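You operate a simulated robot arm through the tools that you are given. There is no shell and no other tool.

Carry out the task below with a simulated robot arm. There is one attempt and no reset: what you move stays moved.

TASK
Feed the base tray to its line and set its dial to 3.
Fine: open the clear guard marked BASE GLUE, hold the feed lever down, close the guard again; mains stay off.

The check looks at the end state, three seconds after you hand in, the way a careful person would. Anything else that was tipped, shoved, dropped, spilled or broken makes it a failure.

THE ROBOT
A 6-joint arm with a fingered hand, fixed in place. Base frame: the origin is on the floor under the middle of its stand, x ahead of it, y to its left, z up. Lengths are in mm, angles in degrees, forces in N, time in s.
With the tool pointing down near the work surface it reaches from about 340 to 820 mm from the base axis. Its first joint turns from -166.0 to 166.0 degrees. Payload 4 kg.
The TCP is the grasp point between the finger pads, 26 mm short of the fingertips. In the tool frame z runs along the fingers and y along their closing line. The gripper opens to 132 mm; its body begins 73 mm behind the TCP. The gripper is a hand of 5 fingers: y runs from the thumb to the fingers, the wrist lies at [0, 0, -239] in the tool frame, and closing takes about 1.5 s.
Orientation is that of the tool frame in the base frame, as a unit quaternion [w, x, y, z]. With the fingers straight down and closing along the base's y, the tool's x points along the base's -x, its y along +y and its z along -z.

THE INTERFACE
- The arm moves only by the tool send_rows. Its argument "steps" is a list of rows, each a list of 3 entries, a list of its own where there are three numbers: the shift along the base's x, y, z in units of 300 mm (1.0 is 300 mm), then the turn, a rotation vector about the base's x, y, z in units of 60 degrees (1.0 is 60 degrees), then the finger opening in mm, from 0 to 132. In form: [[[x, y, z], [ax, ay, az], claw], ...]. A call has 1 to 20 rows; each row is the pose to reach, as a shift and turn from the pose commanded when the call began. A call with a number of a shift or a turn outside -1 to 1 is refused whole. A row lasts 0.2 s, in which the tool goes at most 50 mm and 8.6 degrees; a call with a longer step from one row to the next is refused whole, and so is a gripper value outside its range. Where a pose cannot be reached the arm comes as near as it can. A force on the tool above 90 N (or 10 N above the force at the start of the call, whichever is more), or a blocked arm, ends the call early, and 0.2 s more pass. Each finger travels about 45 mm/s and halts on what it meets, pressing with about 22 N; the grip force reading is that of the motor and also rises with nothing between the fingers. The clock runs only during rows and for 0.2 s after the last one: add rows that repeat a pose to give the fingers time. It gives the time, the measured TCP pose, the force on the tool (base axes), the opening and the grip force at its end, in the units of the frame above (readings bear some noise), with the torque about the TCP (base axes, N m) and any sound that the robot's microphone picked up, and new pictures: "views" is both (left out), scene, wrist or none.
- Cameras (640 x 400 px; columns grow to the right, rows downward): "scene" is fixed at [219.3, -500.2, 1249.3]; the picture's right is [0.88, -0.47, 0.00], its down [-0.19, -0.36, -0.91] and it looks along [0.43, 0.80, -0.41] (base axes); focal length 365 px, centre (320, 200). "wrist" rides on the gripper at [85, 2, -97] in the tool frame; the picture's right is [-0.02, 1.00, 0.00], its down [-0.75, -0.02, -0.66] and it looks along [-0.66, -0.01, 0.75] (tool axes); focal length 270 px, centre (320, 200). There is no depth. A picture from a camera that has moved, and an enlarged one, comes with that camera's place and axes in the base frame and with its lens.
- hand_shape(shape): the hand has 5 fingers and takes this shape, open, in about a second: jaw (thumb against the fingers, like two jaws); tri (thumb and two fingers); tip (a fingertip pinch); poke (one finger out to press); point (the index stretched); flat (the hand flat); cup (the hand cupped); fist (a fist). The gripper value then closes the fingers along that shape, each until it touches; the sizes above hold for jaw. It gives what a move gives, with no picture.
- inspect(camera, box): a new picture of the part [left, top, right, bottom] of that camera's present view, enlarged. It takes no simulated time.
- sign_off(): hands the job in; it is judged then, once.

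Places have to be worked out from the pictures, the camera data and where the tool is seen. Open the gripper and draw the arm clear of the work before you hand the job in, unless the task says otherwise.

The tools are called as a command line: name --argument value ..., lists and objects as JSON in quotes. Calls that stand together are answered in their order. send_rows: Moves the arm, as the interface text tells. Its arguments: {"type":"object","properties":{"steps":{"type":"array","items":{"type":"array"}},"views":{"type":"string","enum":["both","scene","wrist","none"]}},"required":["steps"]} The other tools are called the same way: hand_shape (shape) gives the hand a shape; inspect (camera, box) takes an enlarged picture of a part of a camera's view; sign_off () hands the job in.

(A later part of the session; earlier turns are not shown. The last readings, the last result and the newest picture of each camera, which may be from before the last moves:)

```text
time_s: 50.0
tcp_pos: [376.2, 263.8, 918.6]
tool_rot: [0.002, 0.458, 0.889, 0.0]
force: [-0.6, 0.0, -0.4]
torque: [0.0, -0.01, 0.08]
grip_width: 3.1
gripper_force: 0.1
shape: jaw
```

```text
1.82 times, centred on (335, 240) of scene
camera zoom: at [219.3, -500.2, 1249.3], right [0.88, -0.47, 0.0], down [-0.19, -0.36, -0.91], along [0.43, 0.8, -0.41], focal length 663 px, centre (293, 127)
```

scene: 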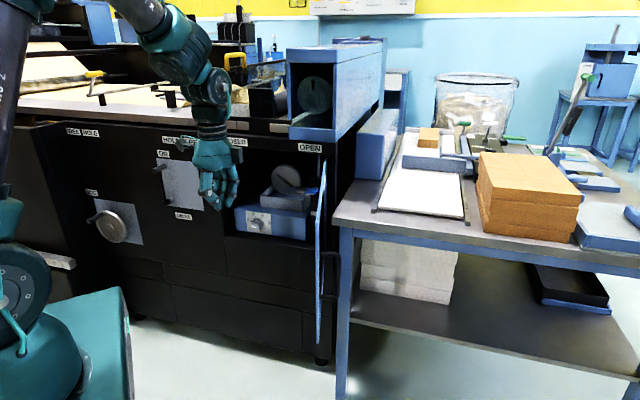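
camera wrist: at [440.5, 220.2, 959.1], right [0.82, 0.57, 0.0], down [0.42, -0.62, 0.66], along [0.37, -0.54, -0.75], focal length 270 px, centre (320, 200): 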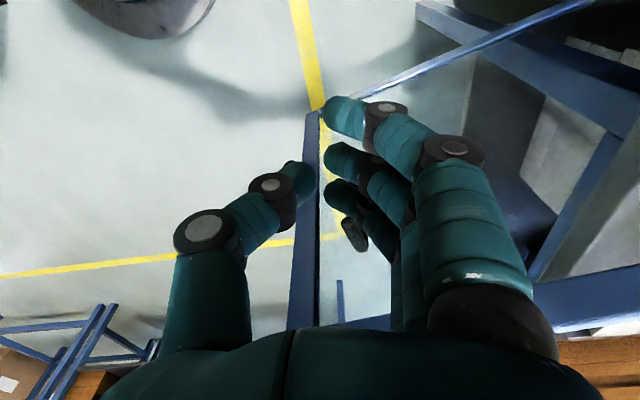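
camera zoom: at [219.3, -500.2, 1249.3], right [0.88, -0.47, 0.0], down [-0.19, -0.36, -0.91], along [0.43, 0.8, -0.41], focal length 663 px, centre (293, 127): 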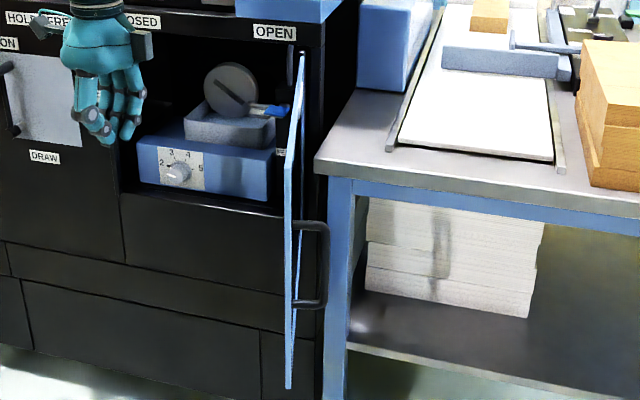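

Very clear view: dial pointer at 2, blue feed paddle at about (710,472,790), tray below the roller. I turn the hand back (camera toward the machine side) in front of the compartment.

send_rows --steps '[[[0.027, 0.021, 0.005], [0, 0, -0.125], 3], [[0.055, 0.042, 0.01], [0, 0, -0.25], 3], [[0.082, 0.063, 0.014], [0, 0, -0.375], 3], [[0.11, 0.085, 0.019], [0, 0, -0.5], 3], [[0.137, 0.106, 0.023], [0, 0, -0.625], 3], [[0.164, 0.127, 0.028], [0, 0, -0.75], 3], [[0.192, 0.148, 0.032], [0, 0, -0.875], 3], [[0.219, 0.169, 0.037], [0, 0, -1.0], 3]]' --views "none"

send_rows --steps '[[[0, 0, 0], [0, 0, -0.105], 3], [[0, 0, 0], [0, 0, -0.21], 3], [[0, 0, 0], [0, 0, -0.315], 3]]' --views "scene"

```text
time_s: 51.8
tcp_pos: [441.3, 314.3, 932.0]
tool_rot: [0.0, 0.841, 0.541, -0.001]
force: [0.6, -0.2, -1.0]
torque: [0.0, 0.02, -0.02]
grip_width: 3.3
gripper_force: 0.0
shape: jaw
```

```text
time_s: 52.6
tcp_pos: [440.9, 312.8, 932.4]
tool_rot: [0.0, 0.919, 0.395, -0.001]
force: [-0.5, 0.4, 0.5]
torque: [-0.03, -0.01, 0.04]
grip_width: 3.5
gripper_force: 0.0
shape: jaw
```

scene: 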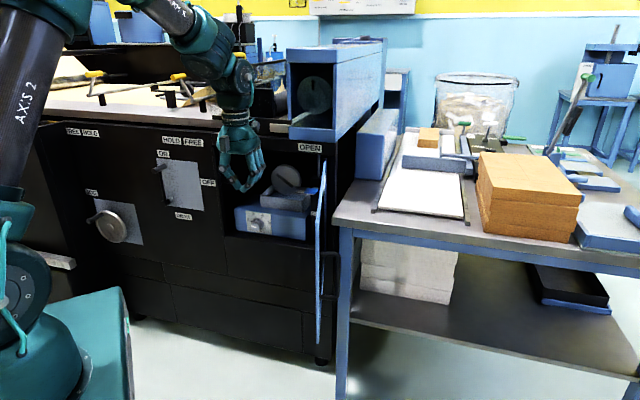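

Hand orientation is right (camera side facing the machine). I now pitch the tool up to 30° below level while swinging it forward to F≈767 in front of the compartment.

send_rows --steps '[[[0.0808, 0.0808, -0.0843], [0.0907, -0.0861, 0], 3], [[0.1605, 0.1605, -0.1557], [0.1814, -0.1721, 0], 3], [[0.2376, 0.2376, -0.2133], [0.272, -0.2582, 0], 3], [[0.3109, 0.3109, -0.2587], [0.3627, -0.3442, 0], 3], [[0.3795, 0.3795, -0.292], [0.4534, -0.4303, 0], 3], [[0.4422, 0.4422, -0.3147], [0.544, -0.5163, 0], 3], [[0.498, 0.498, -0.3277], [0.6347, -0.6024, 0], 3], [[0.5464, 0.5464, -0.3323], [0.7254, -0.6884, 0], 3]]' --views "both"

```text
time_s: 54.4
tcp_pos: [606.5, 479.3, 834.6]
tool_rot: [-0.196, 0.796, 0.344, 0.459]
force: [0.7, 0.8, -0.4]
torque: [0.0, 0.03, -0.02]
grip_width: 2.9
gripper_force: 0.0
shape: jaw
camera wrist: at [579.5, 448.9, 957.5], right [0.72, -0.69, -0.01], down [-0.66, -0.68, -0.32], along [0.21, 0.24, -0.95], focal length 270 px, centre (320, 200)
```

scene: 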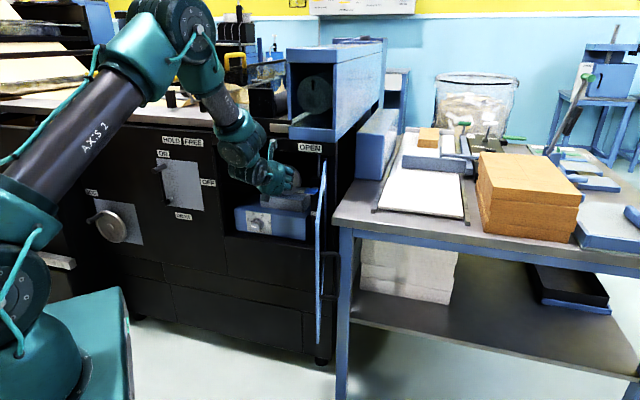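
wrist: 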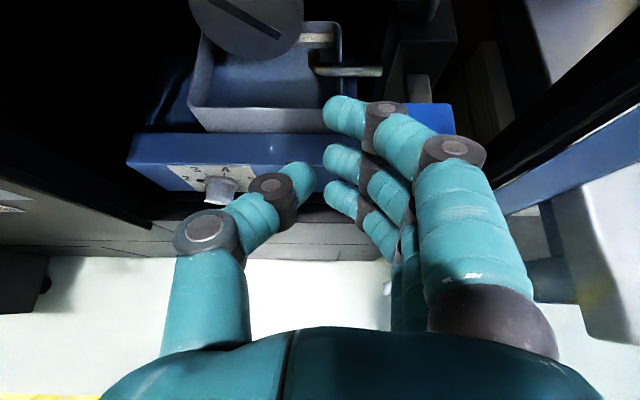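

Reached without flags, and the tray interior is visible from above. I enlarge the tray to see the line and the present level.

inspect --camera "wrist" --box '[170, 0, 400, 140]'

inspect --camera "wrist" --box '[290, 10, 400, 90]'

```text
2.78 times, centred on (285, 70) of wrist
camera zoom: at [579.5, 448.9, 957.5], right [0.72, -0.69, -0.01], down [-0.66, -0.68, -0.32], along [0.21, 0.24, -0.95], focal length 752 px, centre (417, 562)
```

zoom: 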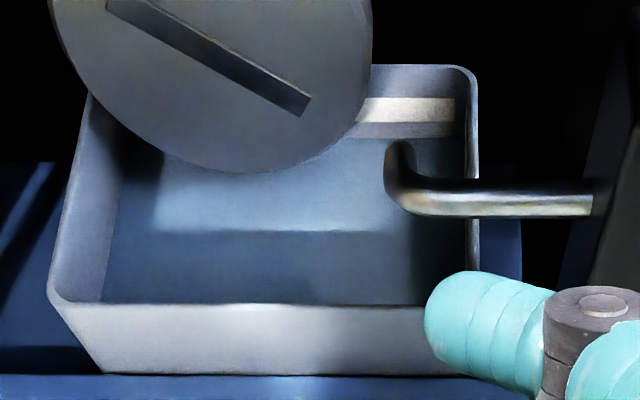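

```text
5.00 times, centred on (345, 50) of wrist
camera zoom: at [579.5, 448.9, 957.5], right [0.72, -0.69, -0.01], down [-0.66, -0.68, -0.32], along [0.21, 0.24, -0.95], focal length 1351 px, centre (195, 950)
```

zoom: 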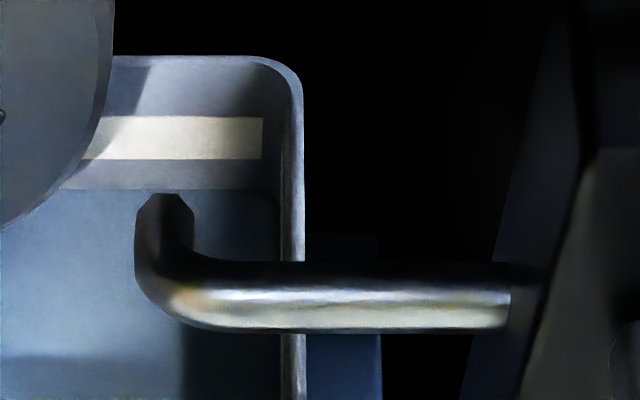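

The tray's white band is on the back wall, and the liquid (or floor) is visibly below it. I back off 60 mm and shift right toward the lever, then shape the hand into a single pressing finger.

send_rows --steps '[[[-0.05, -0.07, 0.03], [0, 0, 0], 3], [[-0.09, -0.15, 0.05], [0, 0, 0], 3], [[-0.09, -0.19, 0.06], [0, 0, 0], 3]]' --views "none"

hand_shape --shape "poke"

inspect --camera "wrist" --box '[0, 0, 640, 400]'

inspect --camera "scene" --box '[200, 110, 350, 250]'

```text
time_s: 55.2
tcp_pos: [578.3, 423.9, 851.7]
tool_rot: [-0.196, 0.796, 0.343, 0.459]
force: [-1.1, 0.3, -0.1]
torque: [-0.04, 0.01, -0.02]
grip_width: 3.4
gripper_force: 0.1
shape: jaw
```

```text
time_s: 56.1
tcp_pos: [578.2, 424.7, 851.3]
tool_rot: [-0.195, 0.796, 0.344, 0.458]
force: [-0.4, 0.4, -0.4]
torque: [-0.01, -0.02, 0.02]
grip_width: 0.0
gripper_force: 0.0
shape: poke
```

```text
1.00 times, centred on (320, 200) of wrist (not enlarged: the box is as wide or as high as the picture)
camera zoom: at [551.1, 393.9, 974.2], right [0.72, -0.69, -0.01], down [-0.66, -0.68, -0.32], along [0.21, 0.24, -0.95], focal length 270 px, centre (320, 200)
```

zoom: 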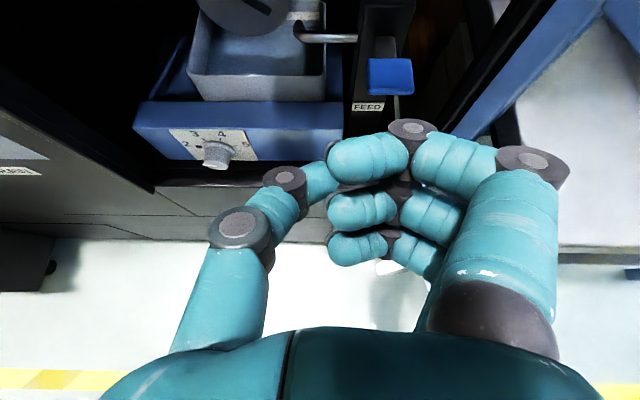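

```text
2.86 times, centred on (275, 180) of scene
camera zoom: at [219.3, -500.2, 1249.3], right [0.88, -0.47, 0.0], down [-0.19, -0.36, -0.91], along [0.43, 0.8, -0.41], focal length 1043 px, centre (449, 257)
```

zoom: 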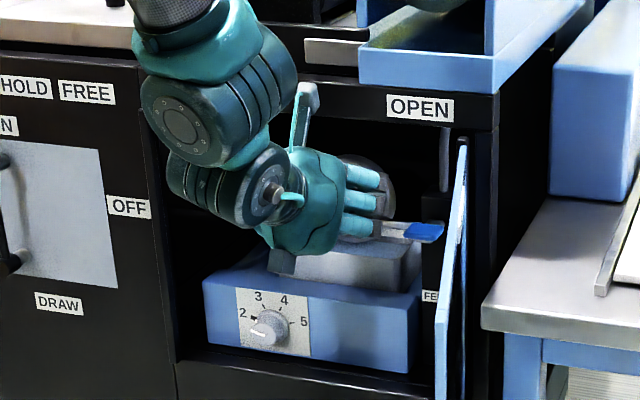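

The fingers look curled, possibly because the opening is still commanded near zero. I command the opening wide in this shape and hold, to see the pressing finger.

send_rows --steps '[[[0, 0, 0], [0, 0, 0], 132], [[0, 0, 0], [0, 0, 0], 132], [[0, 0, 0], [0, 0, 0], 132], [[0, 0, 0], [0, 0, 0], 132], [[0, 0, 0], [0, 0, 0], 132], [[0, 0, 0], [0, 0, 0], 132]]' --views "both"

inspect --camera "scene" --box '[220, 120, 350, 240]'

```text
time_s: 57.5
tcp_pos: [578.2, 423.6, 852.0]
tool_rot: [-0.195, 0.796, 0.343, 0.459]
force: [-0.2, 0.8, -0.3]
torque: [0.02, 0.02, 0.01]
grip_width: 0.0
gripper_force: 0.1
shape: poke
camera wrist: at [551.1, 393.8, 974.2], right [0.72, -0.69, -0.01], down [-0.66, -0.68, -0.32], along [0.21, 0.24, -0.95], focal length 270 px, centre (320, 200)
```

scene: 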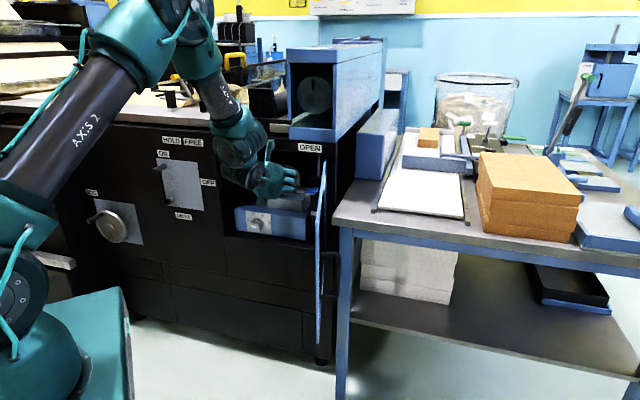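
wrist: 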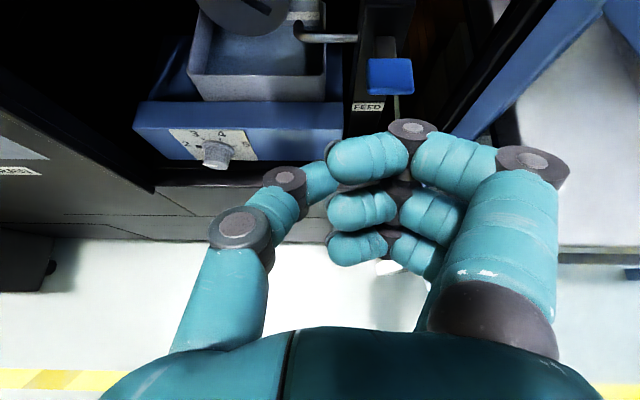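

```text
3.33 times, centred on (285, 180) of scene
camera zoom: at [219.3, -500.2, 1249.3], right [0.88, -0.47, 0.0], down [-0.19, -0.36, -0.91], along [0.43, 0.8, -0.41], focal length 1216 px, centre (437, 267)
```

zoom: 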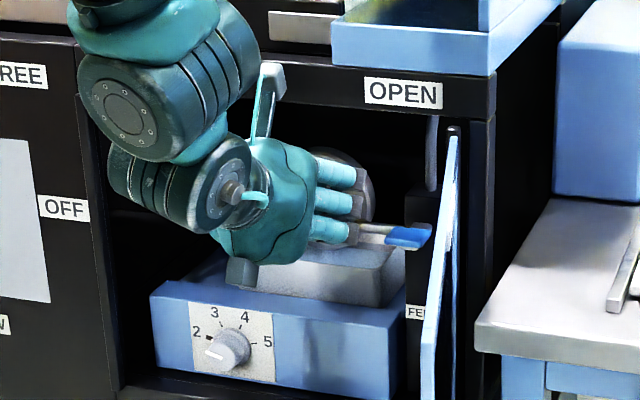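

No finger is extended in this shape that I can see. I try the "point" shape and look again.

hand_shape --shape "point"

inspect --camera "wrist" --box '[0, 0, 640, 400]'

inspect --camera "scene" --box '[220, 120, 350, 240]'

```text
time_s: 58.4
tcp_pos: [578.5, 424.0, 852.3]
tool_rot: [-0.196, 0.796, 0.343, 0.458]
force: [-0.2, -0.4, 0.5]
torque: [-0.01, -0.01, 0.02]
grip_width: 126.1
gripper_force: 0.0
shape: point
```

```text
1.00 times, centred on (320, 200) of wrist (not enlarged: the box is as wide or as high as the picture)
camera zoom: at [551.1, 393.8, 974.2], right [0.72, -0.69, -0.01], down [-0.66, -0.68, -0.32], along [0.21, 0.24, -0.95], focal length 270 px, centre (320, 200)
```

zoom: 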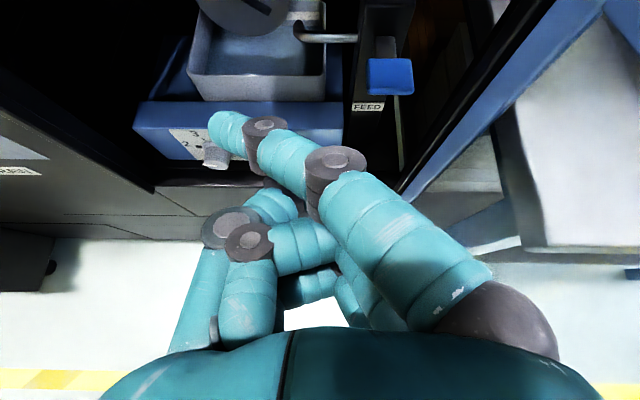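

```text
3.33 times, centred on (285, 180) of scene
camera zoom: at [219.3, -500.2, 1249.3], right [0.88, -0.47, 0.0], down [-0.19, -0.36, -0.91], along [0.43, 0.8, -0.41], focal length 1216 px, centre (437, 267)
```

zoom: 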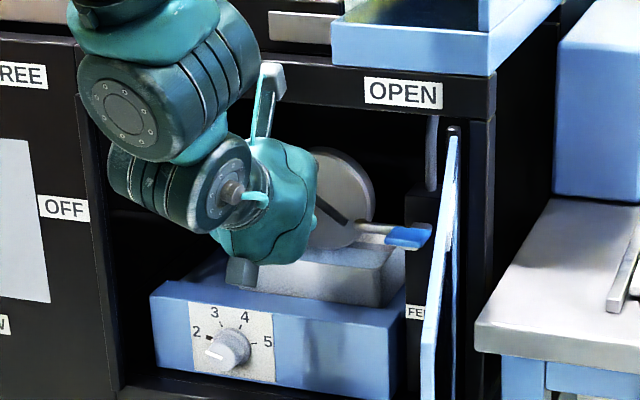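

"Point" stretches the index but slanted to the left. The plain closed jaw bundle suits better: pressing with the lowest fingertip while the camera above sees the tray. I go back to jaw, close the fingers.

hand_shape --shape "jaw"

send_rows --steps '[[[0, 0, 0], [0, 0, 0], 60], [[0, 0, 0], [0, 0, 0], 3], [[0, 0, 0], [0, 0, 0], 3], [[0, 0, 0], [0, 0, -0.11], 3], [[0, 0, 0], [0, 0, -0.22], 3], [[0, 0, 0], [0, 0, -0.33], 3], [[0, 0, 0], [0, 0, -0.44], 3], [[0, 0, 0], [0, 0, -0.44], 3]]' --views "both"

```text
time_s: 59.3
tcp_pos: [578.6, 424.7, 851.5]
tool_rot: [-0.196, 0.796, 0.344, 0.458]
force: [0.2, 0.4, -0.2]
torque: [-0.02, 0.03, 0.02]
grip_width: 131.8
gripper_force: 0.1
shape: jaw
```

```text
time_s: 61.1
tcp_pos: [578.7, 421.1, 850.2]
tool_rot: [-0.086, 0.853, 0.153, 0.491]
force: [-0.1, 0.0, -0.5]
torque: [-0.02, 0.0, 0.0]
grip_width: 3.3
gripper_force: 0.1
shape: jaw
camera wrist: at [540.3, 407.0, 973.0], right [0.34, -0.94, -0.01], down [-0.89, -0.31, -0.32], along [0.3, 0.12, -0.95], focal length 270 px, centre (320, 200)
```

scene: 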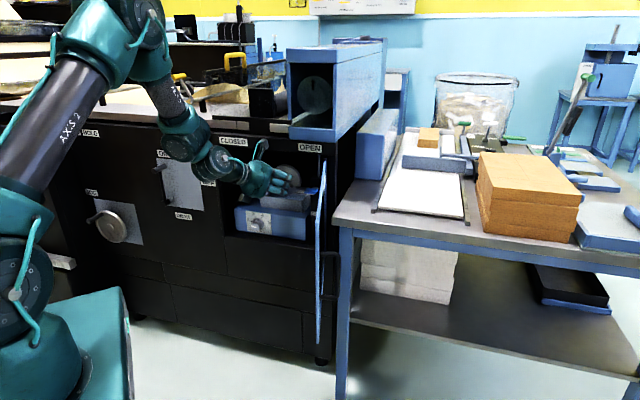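
wrist: 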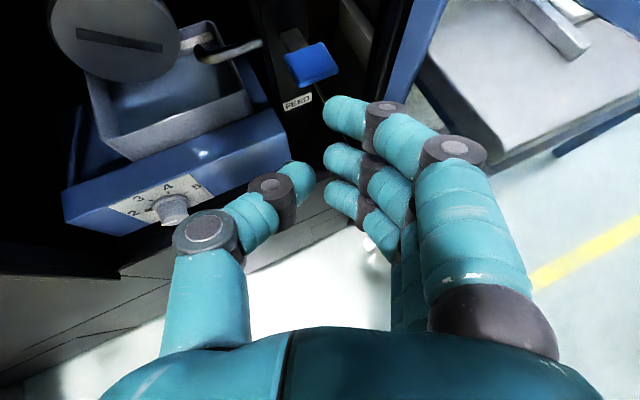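

The paddle triangulates to about (710,476,790) again. I now level the tool (pitch 0) at a standby spot in front of the lever, fingers closed.

send_rows --steps '[[[0.028, 0.017, 0.015], [0.043, -0.1175, 0], 3], [[0.055, 0.034, 0.03], [0.0855, -0.235, 0], 3], [[0.083, 0.051, 0.045], [0.128, -0.3525, 0], 3], [[0.111, 0.068, 0.06], [0.171, -0.47, 0], 3], [[0.111, 0.068, 0.06], [0.171, -0.47, 0], 3]]' --views "both"

```text
time_s: 62.3
tcp_pos: [611.0, 441.1, 867.7]
tool_rot: [-0.122, 0.697, 0.125, 0.696]
force: [-0.1, -0.5, 0.4]
torque: [0.01, -0.01, -0.02]
grip_width: 3.4
gripper_force: 0.1
shape: jaw
camera wrist: at [520.7, 408.0, 954.6], right [0.34, -0.94, -0.02], down [-0.62, -0.22, -0.75], along [0.7, 0.27, -0.66], focal length 270 px, centre (320, 200)
```

scene: 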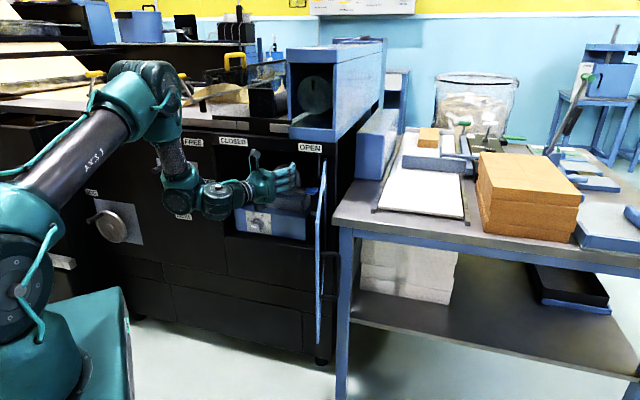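
wrist: 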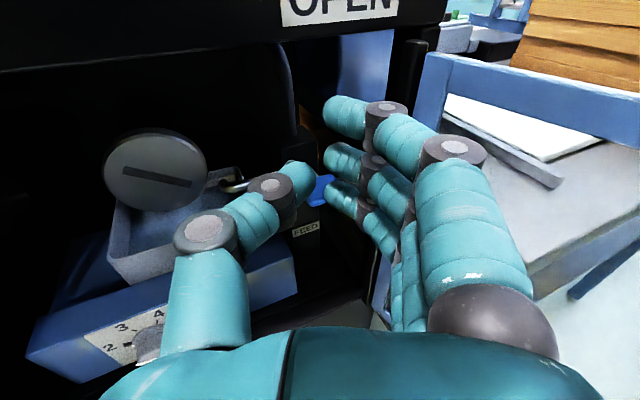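

The finger bundle points right at the paddle (105 mm ahead). I lower 8 mm for clearance under the strip, then advance 80 mm so the fingertips come over the paddle, still above it.

send_rows --steps '[[[0, 0, -0.027], [0, 0, 0], 3], [[0.08, 0.029, -0.027], [0, 0, 0], 3], [[0.16, 0.058, -0.027], [0, 0, 0], 3], [[0.22, 0.08, -0.027], [0, 0, 0], 3], [[0.25, 0.0905, -0.027], [0, 0, 0], 3]]' --views "both"

inspect --camera "scene" --box '[240, 130, 350, 230]'

```text
time_s: 63.5
tcp_pos: [686.8, 470.4, 859.9]
tool_rot: [-0.121, 0.697, 0.125, 0.695]
force: [0.8, 0.9, 0.0]
torque: [-0.02, -0.04, 0.01]
grip_width: 3.8
gripper_force: 0.2
shape: jaw
camera wrist: at [596.5, 436.0, 945.4], right [0.34, -0.94, -0.02], down [-0.62, -0.22, -0.75], along [0.7, 0.27, -0.66], focal length 270 px, centre (320, 200)
```

scene: 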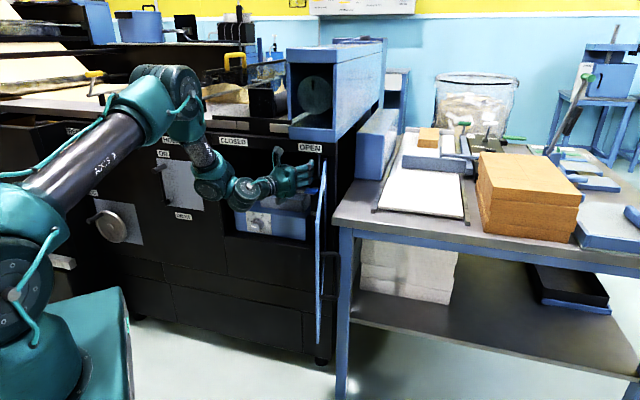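
wrist: 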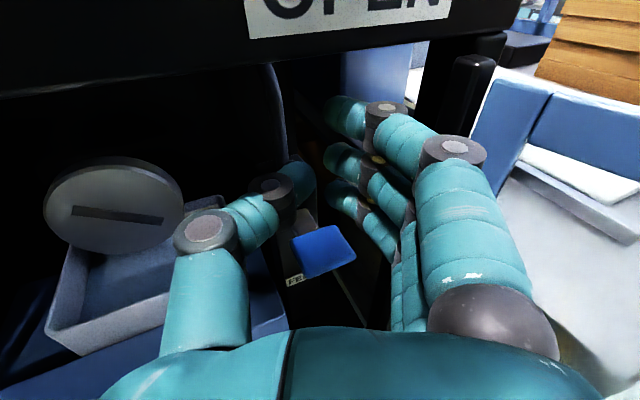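

```text
4.00 times, centred on (295, 180) of scene
camera zoom: at [219.3, -500.2, 1249.3], right [0.88, -0.47, 0.0], down [-0.19, -0.36, -0.91], along [0.43, 0.8, -0.41], focal length 1460 px, centre (420, 280)
```

zoom: 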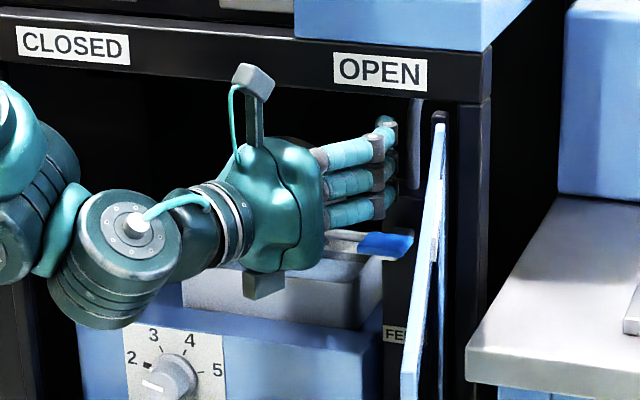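

The fingertips are right above the paddle's centre. I lower in small steps, watching the vertical force for first contact.

send_rows --steps '[[[0, 0, -0.02], [0, 0, 0], 3], [[0, 0, -0.04], [0, 0, 0], 3], [[0, 0, -0.06], [0, 0, 0], 3]]' --views "both"

inspect --camera "scene" --box '[250, 140, 340, 220]'

```text
time_s: 64.3
tcp_pos: [687.0, 469.6, 843.1]
tool_rot: [-0.122, 0.697, 0.125, 0.696]
force: [0.6, -0.4, -0.6]
torque: [0.04, 0.01, -0.02]
grip_width: 3.3
gripper_force: 0.0
shape: jaw
camera wrist: at [596.9, 435.1, 927.5], right [0.34, -0.94, -0.02], down [-0.62, -0.22, -0.75], along [0.7, 0.27, -0.66], focal length 270 px, centre (320, 200)
```

scene: 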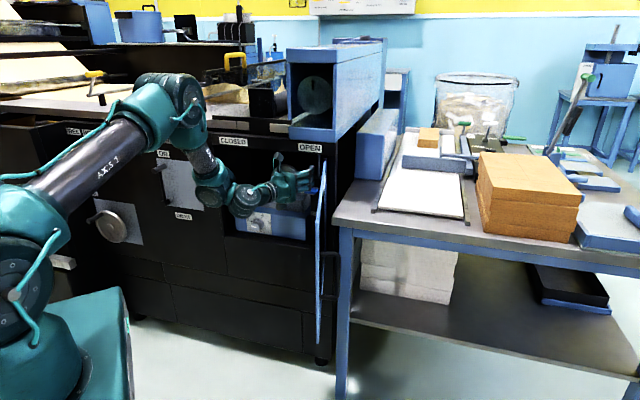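
wrist: 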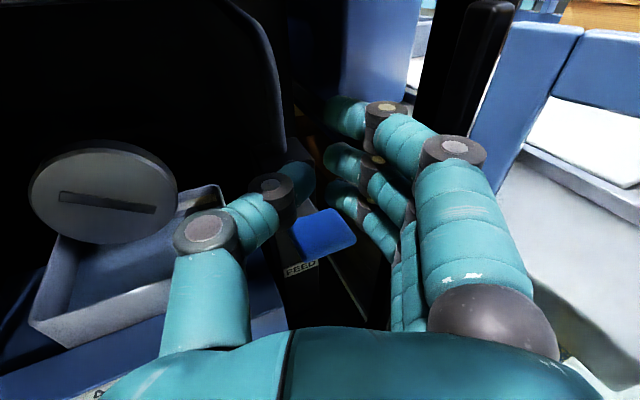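

```text
5.00 times, centred on (295, 180) of scene
camera zoom: at [219.3, -500.2, 1249.3], right [0.88, -0.47, 0.0], down [-0.19, -0.36, -0.91], along [0.43, 0.8, -0.41], focal length 1824 px, centre (445, 300)
```

zoom: 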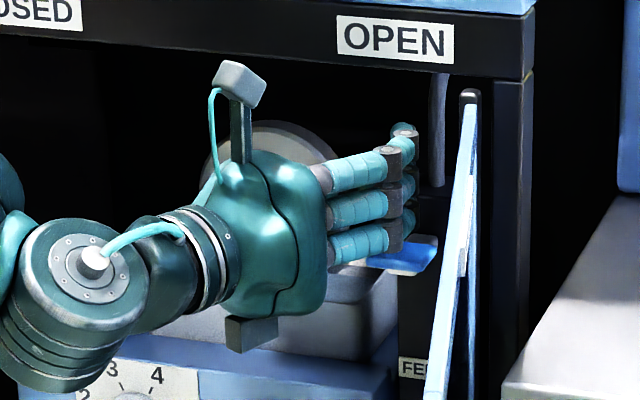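

No contact yet at z=843. I lower another 15 mm in small steps.

send_rows --steps '[[[0, 0, -0.017], [0, 0, 0], 3], [[0, 0, -0.034], [0, 0, 0], 3], [[0, 0, -0.05], [0, 0, 0], 3]]' --views "wrist"

inspect --camera "scene" --box '[260, 150, 340, 220]'

```text
time_s: 65.1
tcp_pos: [685.7, 467.6, 826.2]
tool_rot: [-0.121, 0.697, 0.125, 0.696]
force: [-0.7, -0.4, 1.2]
torque: [-0.01, -0.01, -0.02]
grip_width: 3.4
gripper_force: 0.1
shape: jaw
camera wrist: at [595.7, 435.0, 913.2], right [0.34, -0.94, -0.02], down [-0.62, -0.22, -0.75], along [0.7, 0.27, -0.66], focal length 270 px, centre (320, 200)
```

wrist: 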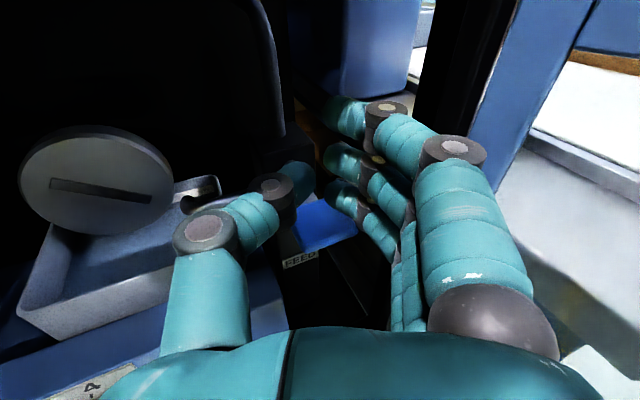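

```text
5.71 times, centred on (300, 185) of scene
camera zoom: at [219.3, -500.2, 1249.3], right [0.88, -0.47, 0.0], down [-0.19, -0.36, -0.91], along [0.43, 0.8, -0.41], focal length 2085 px, centre (434, 286)
```

zoom: 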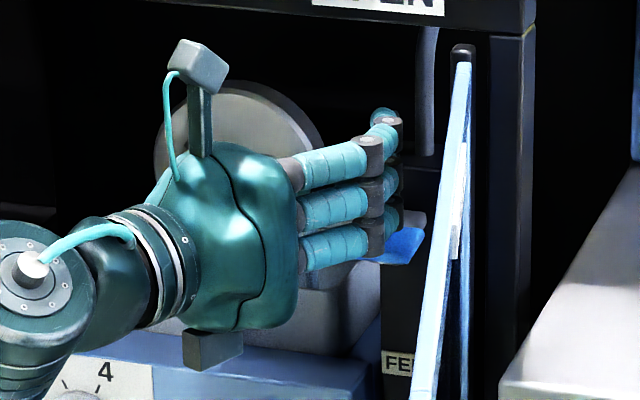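

Still free; the lowest finger's underside looks ~10 mm above the paddle. I lower in 4 mm steps.

send_rows --steps '[[[0, 0, -0.013], [0, 0, 0], 3], [[0, 0, -0.027], [0, 0, 0], 3], [[0, 0, -0.04], [0, 0, 0], 3]]' --views "wrist"

inspect --camera "scene" --box '[260, 150, 340, 220]'

```text
time_s: 65.9
tcp_pos: [685.5, 468.5, 815.3]
tool_rot: [-0.121, 0.697, 0.124, 0.696]
force: [-0.8, -1.3, 4.1]
torque: [-0.05, -0.04, -0.01]
grip_width: 3.5
gripper_force: 0.2
shape: jaw
camera wrist: at [595.4, 435.2, 900.8], right [0.34, -0.94, -0.02], down [-0.62, -0.22, -0.75], along [0.7, 0.27, -0.66], focal length 270 px, centre (320, 200)
```

wrist: 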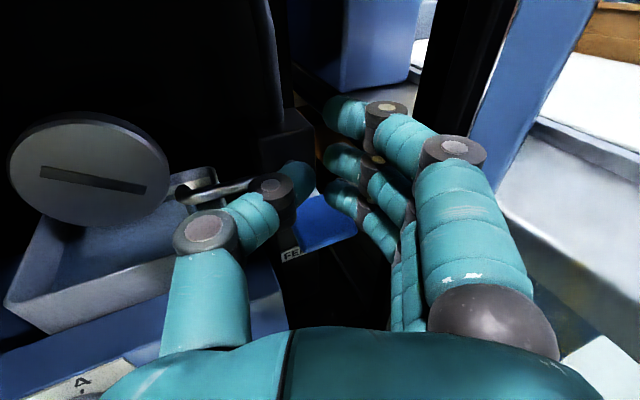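

```text
5.71 times, centred on (300, 185) of scene
camera zoom: at [219.3, -500.2, 1249.3], right [0.88, -0.47, 0.0], down [-0.19, -0.36, -0.91], along [0.43, 0.8, -0.41], focal length 2085 px, centre (434, 286)
```

zoom: 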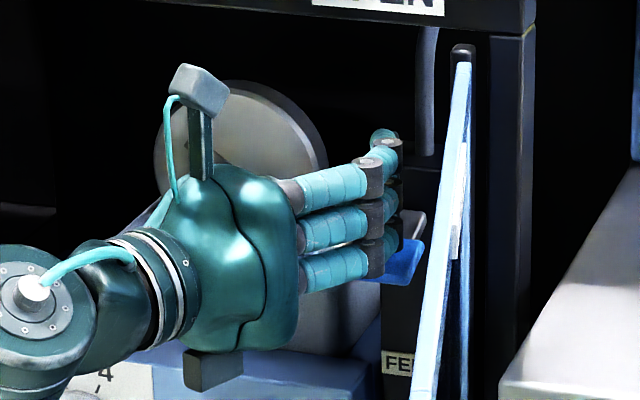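

Contact: +4 N. Before pressing further I take a baseline close-up of the tray and nozzle.

inspect --camera "wrist" --box '[0, 100, 260, 330]'

inspect --camera "wrist" --box '[140, 140, 240, 230]'

```text
1.74 times, centred on (130, 215) of wrist
camera zoom: at [595.4, 435.2, 900.8], right [0.34, -0.94, -0.02], down [-0.62, -0.22, -0.75], along [0.7, 0.27, -0.66], focal length 470 px, centre (650, 174)
```

zoom: 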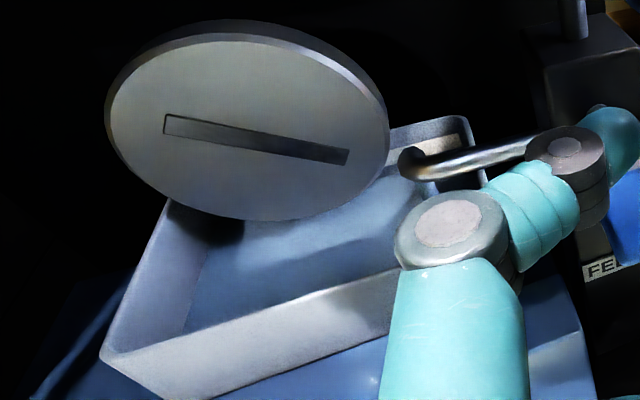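

```text
4.44 times, centred on (190, 185) of wrist
camera zoom: at [595.4, 435.2, 900.8], right [0.34, -0.94, -0.02], down [-0.62, -0.22, -0.75], along [0.7, 0.27, -0.66], focal length 1201 px, centre (898, 267)
```

zoom: 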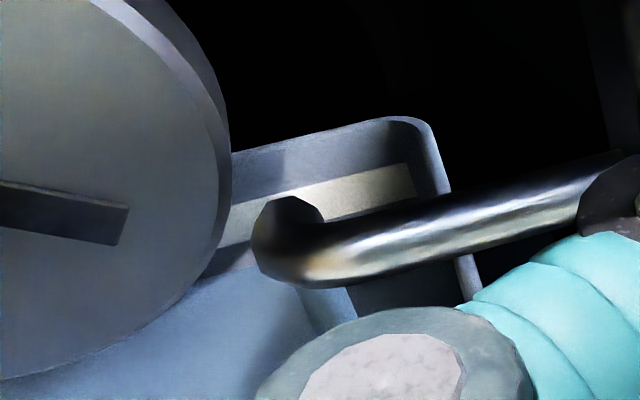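

Baseline recorded: a strip of grey wall still shows under the white band. I press the lever down 10 mm more and watch force, sound and nozzle.

send_rows --steps '[[[0, 0, -0.017], [0, 0, 0], 3], [[0, 0, -0.035], [0, 0, 0], 3]]' --views "wrist"

inspect --camera "wrist" --box '[140, 130, 260, 230]'

```text
time_s: 66.5
tcp_pos: [686.8, 468.6, 805.0]
tool_rot: [-0.122, 0.697, 0.126, 0.696]
force: [-0.6, -1.4, 5.5]
torque: [-0.06, -0.09, 0.04]
grip_width: 3.8
gripper_force: 0.1
shape: jaw
camera wrist: at [595.7, 435.1, 891.3], right [0.34, -0.94, -0.02], down [-0.62, -0.22, -0.75], along [0.7, 0.27, -0.66], focal length 270 px, centre (320, 200)
```

wrist: 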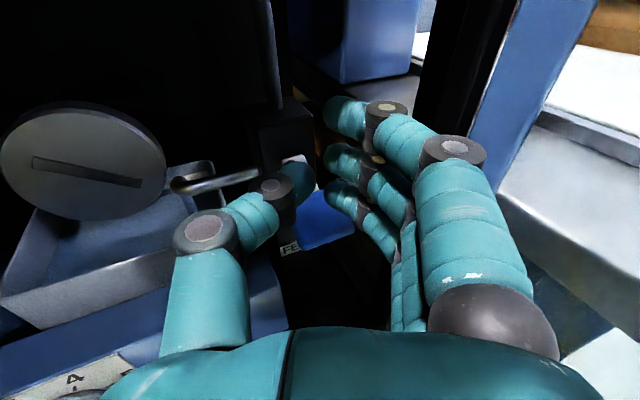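

```text
4.00 times, centred on (200, 180) of wrist
camera zoom: at [595.7, 435.1, 891.3], right [0.34, -0.94, -0.02], down [-0.62, -0.22, -0.75], along [0.7, 0.27, -0.66], focal length 1081 px, centre (800, 280)
```

zoom: 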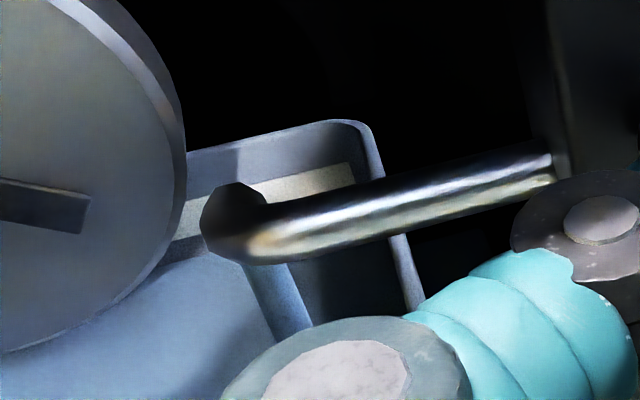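

Force only 5.5 N, so the lever is moving. I press another 8 mm and look at the nozzle again.

send_rows --steps '[[[0, 0, -0.013], [0, 0, 0], 3], [[0, 0, -0.027], [0, 0, 0], 3]]' --views "wrist"

inspect --camera "wrist" --box '[140, 130, 260, 230]'

inspect --camera "scene" --box '[260, 150, 340, 220]'

```text
time_s: 67.1
tcp_pos: [688.8, 468.5, 802.3]
tool_rot: [-0.124, 0.694, 0.127, 0.698]
force: [-13.7, -10.6, 39.1]
torque: [-0.32, -0.52, -0.25]
grip_width: 4.7
gripper_force: 0.1
shape: jaw
camera wrist: at [596.7, 434.5, 887.1], right [0.34, -0.94, -0.01], down [-0.62, -0.21, -0.76], along [0.71, 0.27, -0.65], focal length 270 px, centre (320, 200)
```

wrist: 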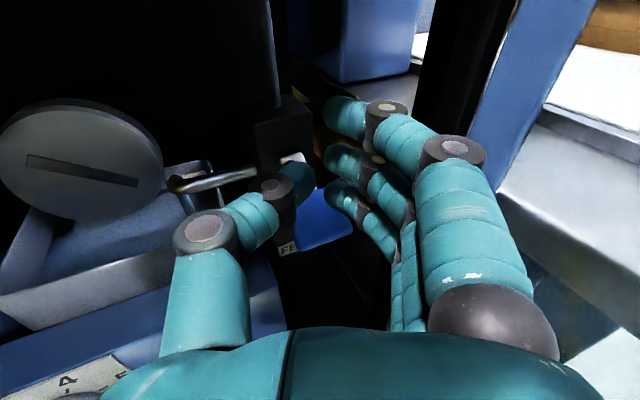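

```text
4.00 times, centred on (200, 180) of wrist
camera zoom: at [596.7, 434.5, 887.1], right [0.34, -0.94, -0.01], down [-0.62, -0.21, -0.76], along [0.71, 0.27, -0.65], focal length 1081 px, centre (800, 280)
```

zoom: 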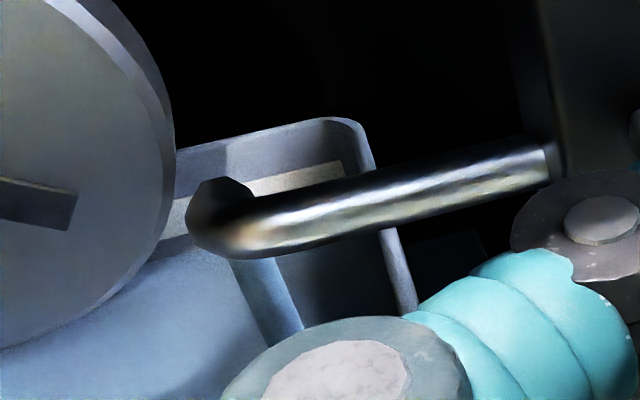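

```text
5.71 times, centred on (300, 185) of scene
camera zoom: at [219.3, -500.2, 1249.3], right [0.88, -0.47, 0.0], down [-0.19, -0.36, -0.91], along [0.43, 0.8, -0.41], focal length 2085 px, centre (434, 286)
```

zoom: 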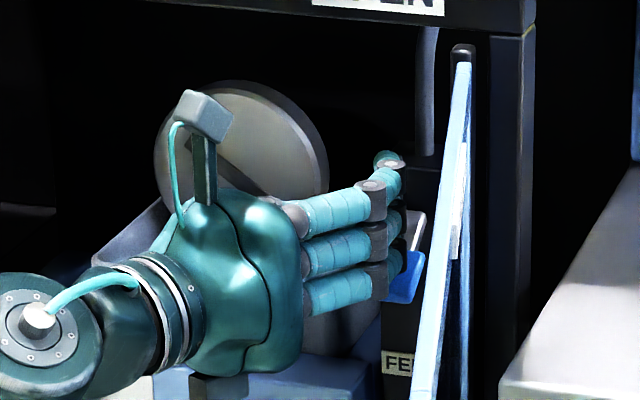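

The force rose to 39 N: the lever is at its lower stop, and a thin stream seems to run below the nozzle. I ease 1.5 mm to lower the force and hold 0.6 s, then compare the level.

send_rows --steps '[[[0, 0, 0.006], [0, 0, 0], 3], [[0, 0, 0.006], [0, 0, 0], 3], [[0, 0, 0.006], [0, 0, 0], 3]]' --views "wrist"

inspect --camera "wrist" --box '[140, 130, 260, 230]'

inspect --camera "wrist" --box '[0, 80, 220, 330]'

```text
time_s: 67.9
tcp_pos: [686.7, 468.3, 800.6]
tool_rot: [-0.12, 0.696, 0.125, 0.697]
force: [-12.0, -9.5, 39.6]
torque: [-0.34, -0.63, -0.23]
grip_width: 4.2
gripper_force: 0.0
shape: jaw
camera wrist: at [596.0, 434.4, 886.9], right [0.34, -0.94, -0.01], down [-0.62, -0.22, -0.75], along [0.7, 0.27, -0.66], focal length 270 px, centre (320, 200)
```

wrist: 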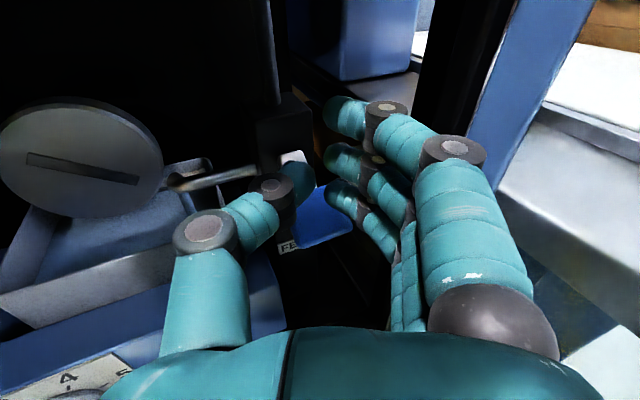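

```text
4.00 times, centred on (200, 180) of wrist
camera zoom: at [596.0, 434.4, 886.9], right [0.34, -0.94, -0.01], down [-0.62, -0.22, -0.75], along [0.7, 0.27, -0.66], focal length 1081 px, centre (800, 280)
```

zoom: 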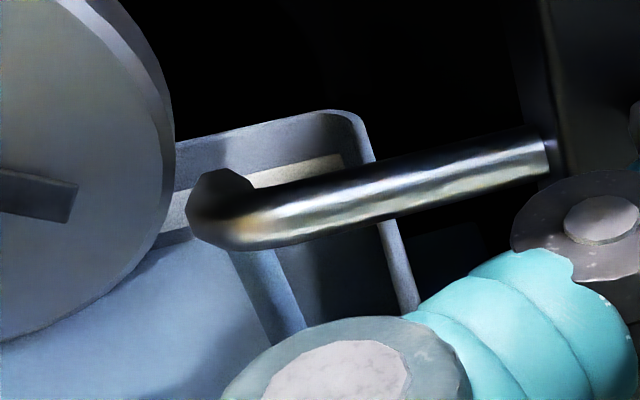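

```text
1.60 times, centred on (110, 205) of wrist
camera zoom: at [596.0, 434.4, 886.9], right [0.34, -0.94, -0.01], down [-0.62, -0.22, -0.75], along [0.7, 0.27, -0.66], focal length 432 px, centre (656, 192)
```

zoom: 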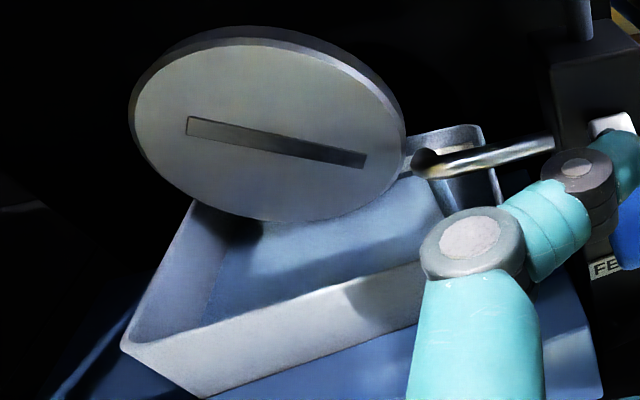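

The force is steady at ~39 N and the level hasn't visibly changed yet. I ease a little more and hold the lever down for about 1.6 s, then compare.

send_rows --steps '[[[0, 0, 0.006], [0, 0, 0], 3], [[0, 0, 0.006], [0, 0, 0], 3], [[0, 0, 0.006], [0, 0, 0], 3], [[0, 0, 0.006], [0, 0, 0], 3], [[0, 0, 0.006], [0, 0, 0], 3], [[0, 0, 0.006], [0, 0, 0], 3], [[0, 0, 0.006], [0, 0, 0], 3]]' --views "wrist"

inspect --camera "wrist" --box '[140, 130, 260, 230]'

inspect --camera "wrist" --box '[0, 80, 220, 330]'

```text
time_s: 69.5
tcp_pos: [685.4, 468.9, 801.9]
tool_rot: [-0.122, 0.697, 0.125, 0.696]
force: [-12.0, -10.3, 26.0]
torque: [-0.39, -0.32, -0.27]
grip_width: 4.1
gripper_force: 0.1
shape: jaw
camera wrist: at [595.3, 434.3, 887.1], right [0.34, -0.94, -0.02], down [-0.62, -0.22, -0.75], along [0.7, 0.27, -0.66], focal length 270 px, centre (320, 200)
```

wrist: 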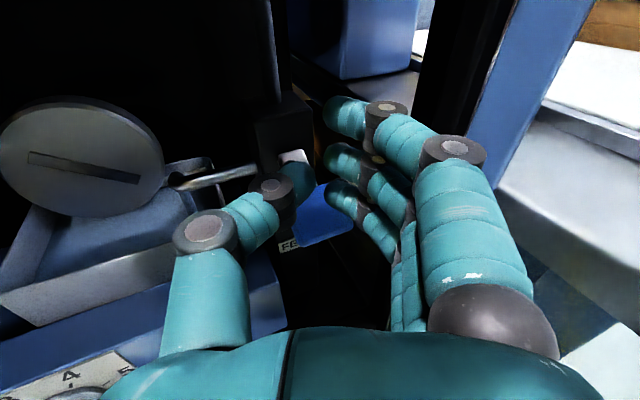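

```text
4.00 times, centred on (200, 180) of wrist
camera zoom: at [595.3, 434.3, 887.1], right [0.34, -0.94, -0.02], down [-0.62, -0.22, -0.75], along [0.7, 0.27, -0.66], focal length 1081 px, centre (800, 280)
```

zoom: 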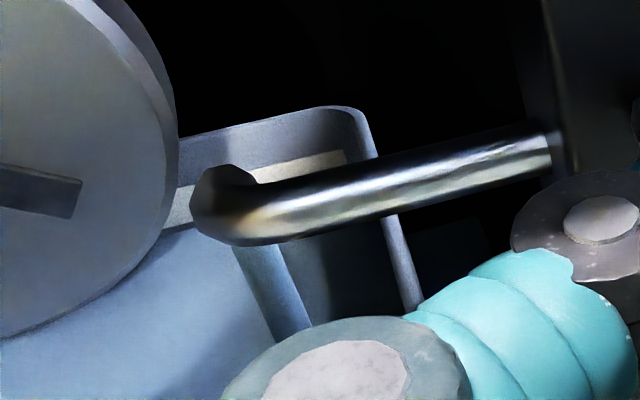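

```text
1.60 times, centred on (110, 205) of wrist
camera zoom: at [595.3, 434.3, 887.1], right [0.34, -0.94, -0.02], down [-0.62, -0.22, -0.75], along [0.7, 0.27, -0.66], focal length 432 px, centre (656, 192)
```

zoom: 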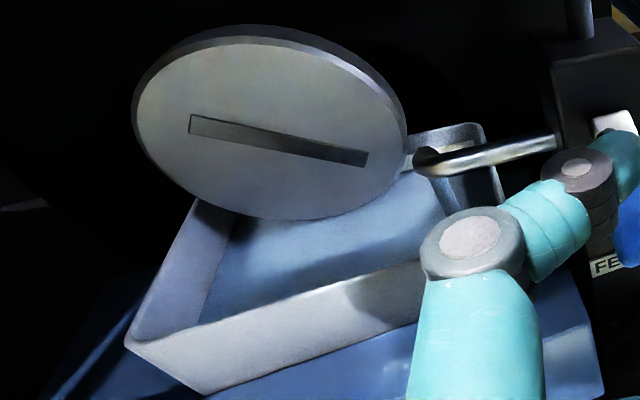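

I zoom tightly on the gap between the band and the liquid surface to measure the level.

inspect --camera "wrist" --box '[160, 155, 220, 205]'

inspect --camera "wrist" --box '[40, 180, 120, 300]'

inspect --camera "scene" --box '[262, 165, 322, 215]'

```text
8.00 times, centred on (190, 180) of wrist
camera zoom: at [595.3, 434.3, 887.1], right [0.34, -0.94, -0.02], down [-0.62, -0.22, -0.75], along [0.7, 0.27, -0.66], focal length 2162 px, centre (1360, 360)
```

zoom: 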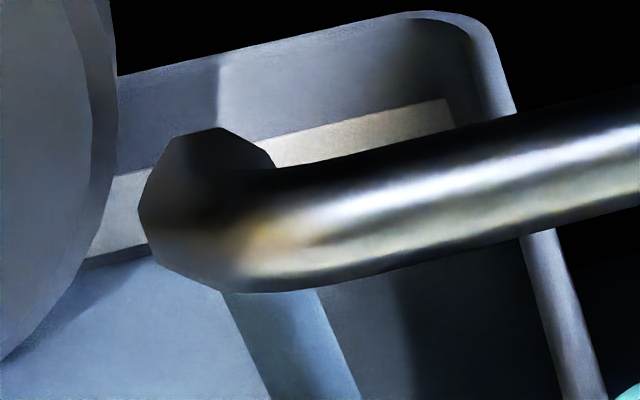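

```text
3.33 times, centred on (80, 240) of wrist
camera zoom: at [595.3, 434.3, 887.1], right [0.34, -0.94, -0.02], down [-0.62, -0.22, -0.75], along [0.7, 0.27, -0.66], focal length 901 px, centre (1120, 67)
```

zoom: 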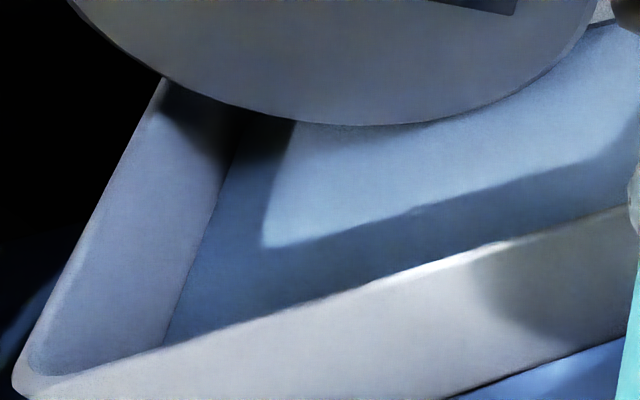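

```text
8.00 times, centred on (292, 190) of scene
camera zoom: at [219.3, -500.2, 1249.3], right [0.88, -0.47, 0.0], down [-0.19, -0.36, -0.91], along [0.43, 0.8, -0.41], focal length 2919 px, centre (544, 280)
```

zoom: 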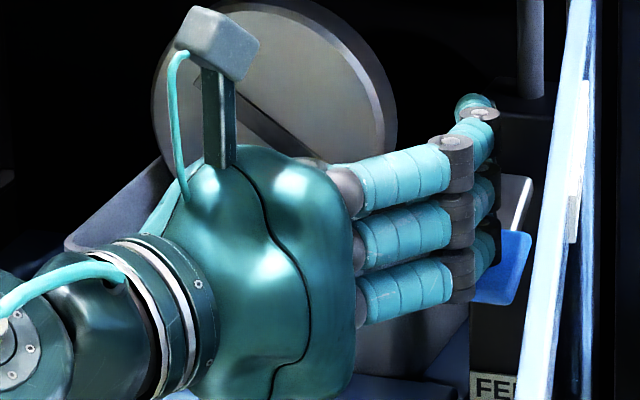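

The gap under the band has shrunk from ~0.7 to ~0.15 of the band's height, so it is feeding. I hold another 1.2 s and measure again.

send_rows --steps '[[[0, 0, 0], [0, 0, 0], 3], [[0, 0, 0], [0, 0, 0], 3], [[0, 0, 0], [0, 0, 0], 3], [[0, 0, 0], [0, 0, 0], 3], [[0, 0, 0], [0, 0, 0], 3]]' --views "none"

inspect --camera "wrist" --box '[160, 155, 220, 205]'

inspect --camera "wrist" --box '[40, 180, 120, 300]'

```text
time_s: 70.7
tcp_pos: [686.6, 468.7, 801.2]
tool_rot: [-0.122, 0.697, 0.125, 0.696]
force: [-11.7, -9.5, 23.1]
torque: [-0.36, -0.2, -0.28]
grip_width: 4.3
gripper_force: 0.0
shape: jaw
```

```text
8.00 times, centred on (190, 180) of wrist
camera zoom: at [595.3, 434.4, 887.1], right [0.34, -0.94, -0.02], down [-0.62, -0.22, -0.75], along [0.7, 0.27, -0.66], focal length 2162 px, centre (1360, 360)
```

zoom: 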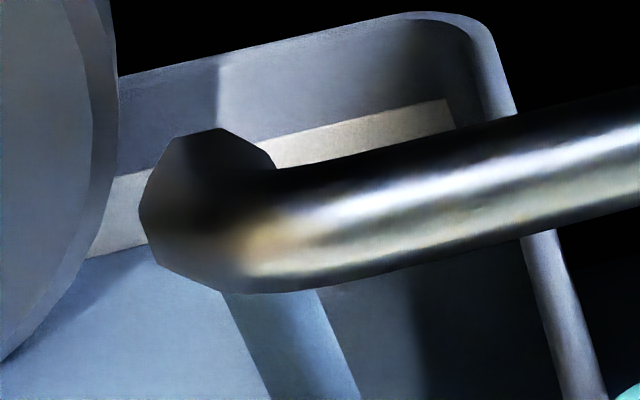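

```text
3.33 times, centred on (80, 240) of wrist
camera zoom: at [595.3, 434.4, 887.1], right [0.34, -0.94, -0.02], down [-0.62, -0.22, -0.75], along [0.7, 0.27, -0.66], focal length 901 px, centre (1120, 67)
```

zoom: 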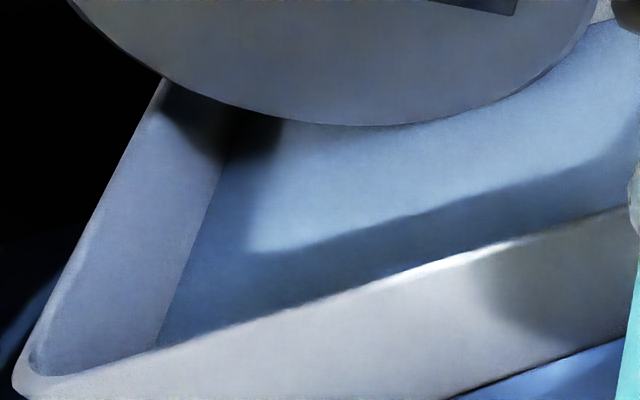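

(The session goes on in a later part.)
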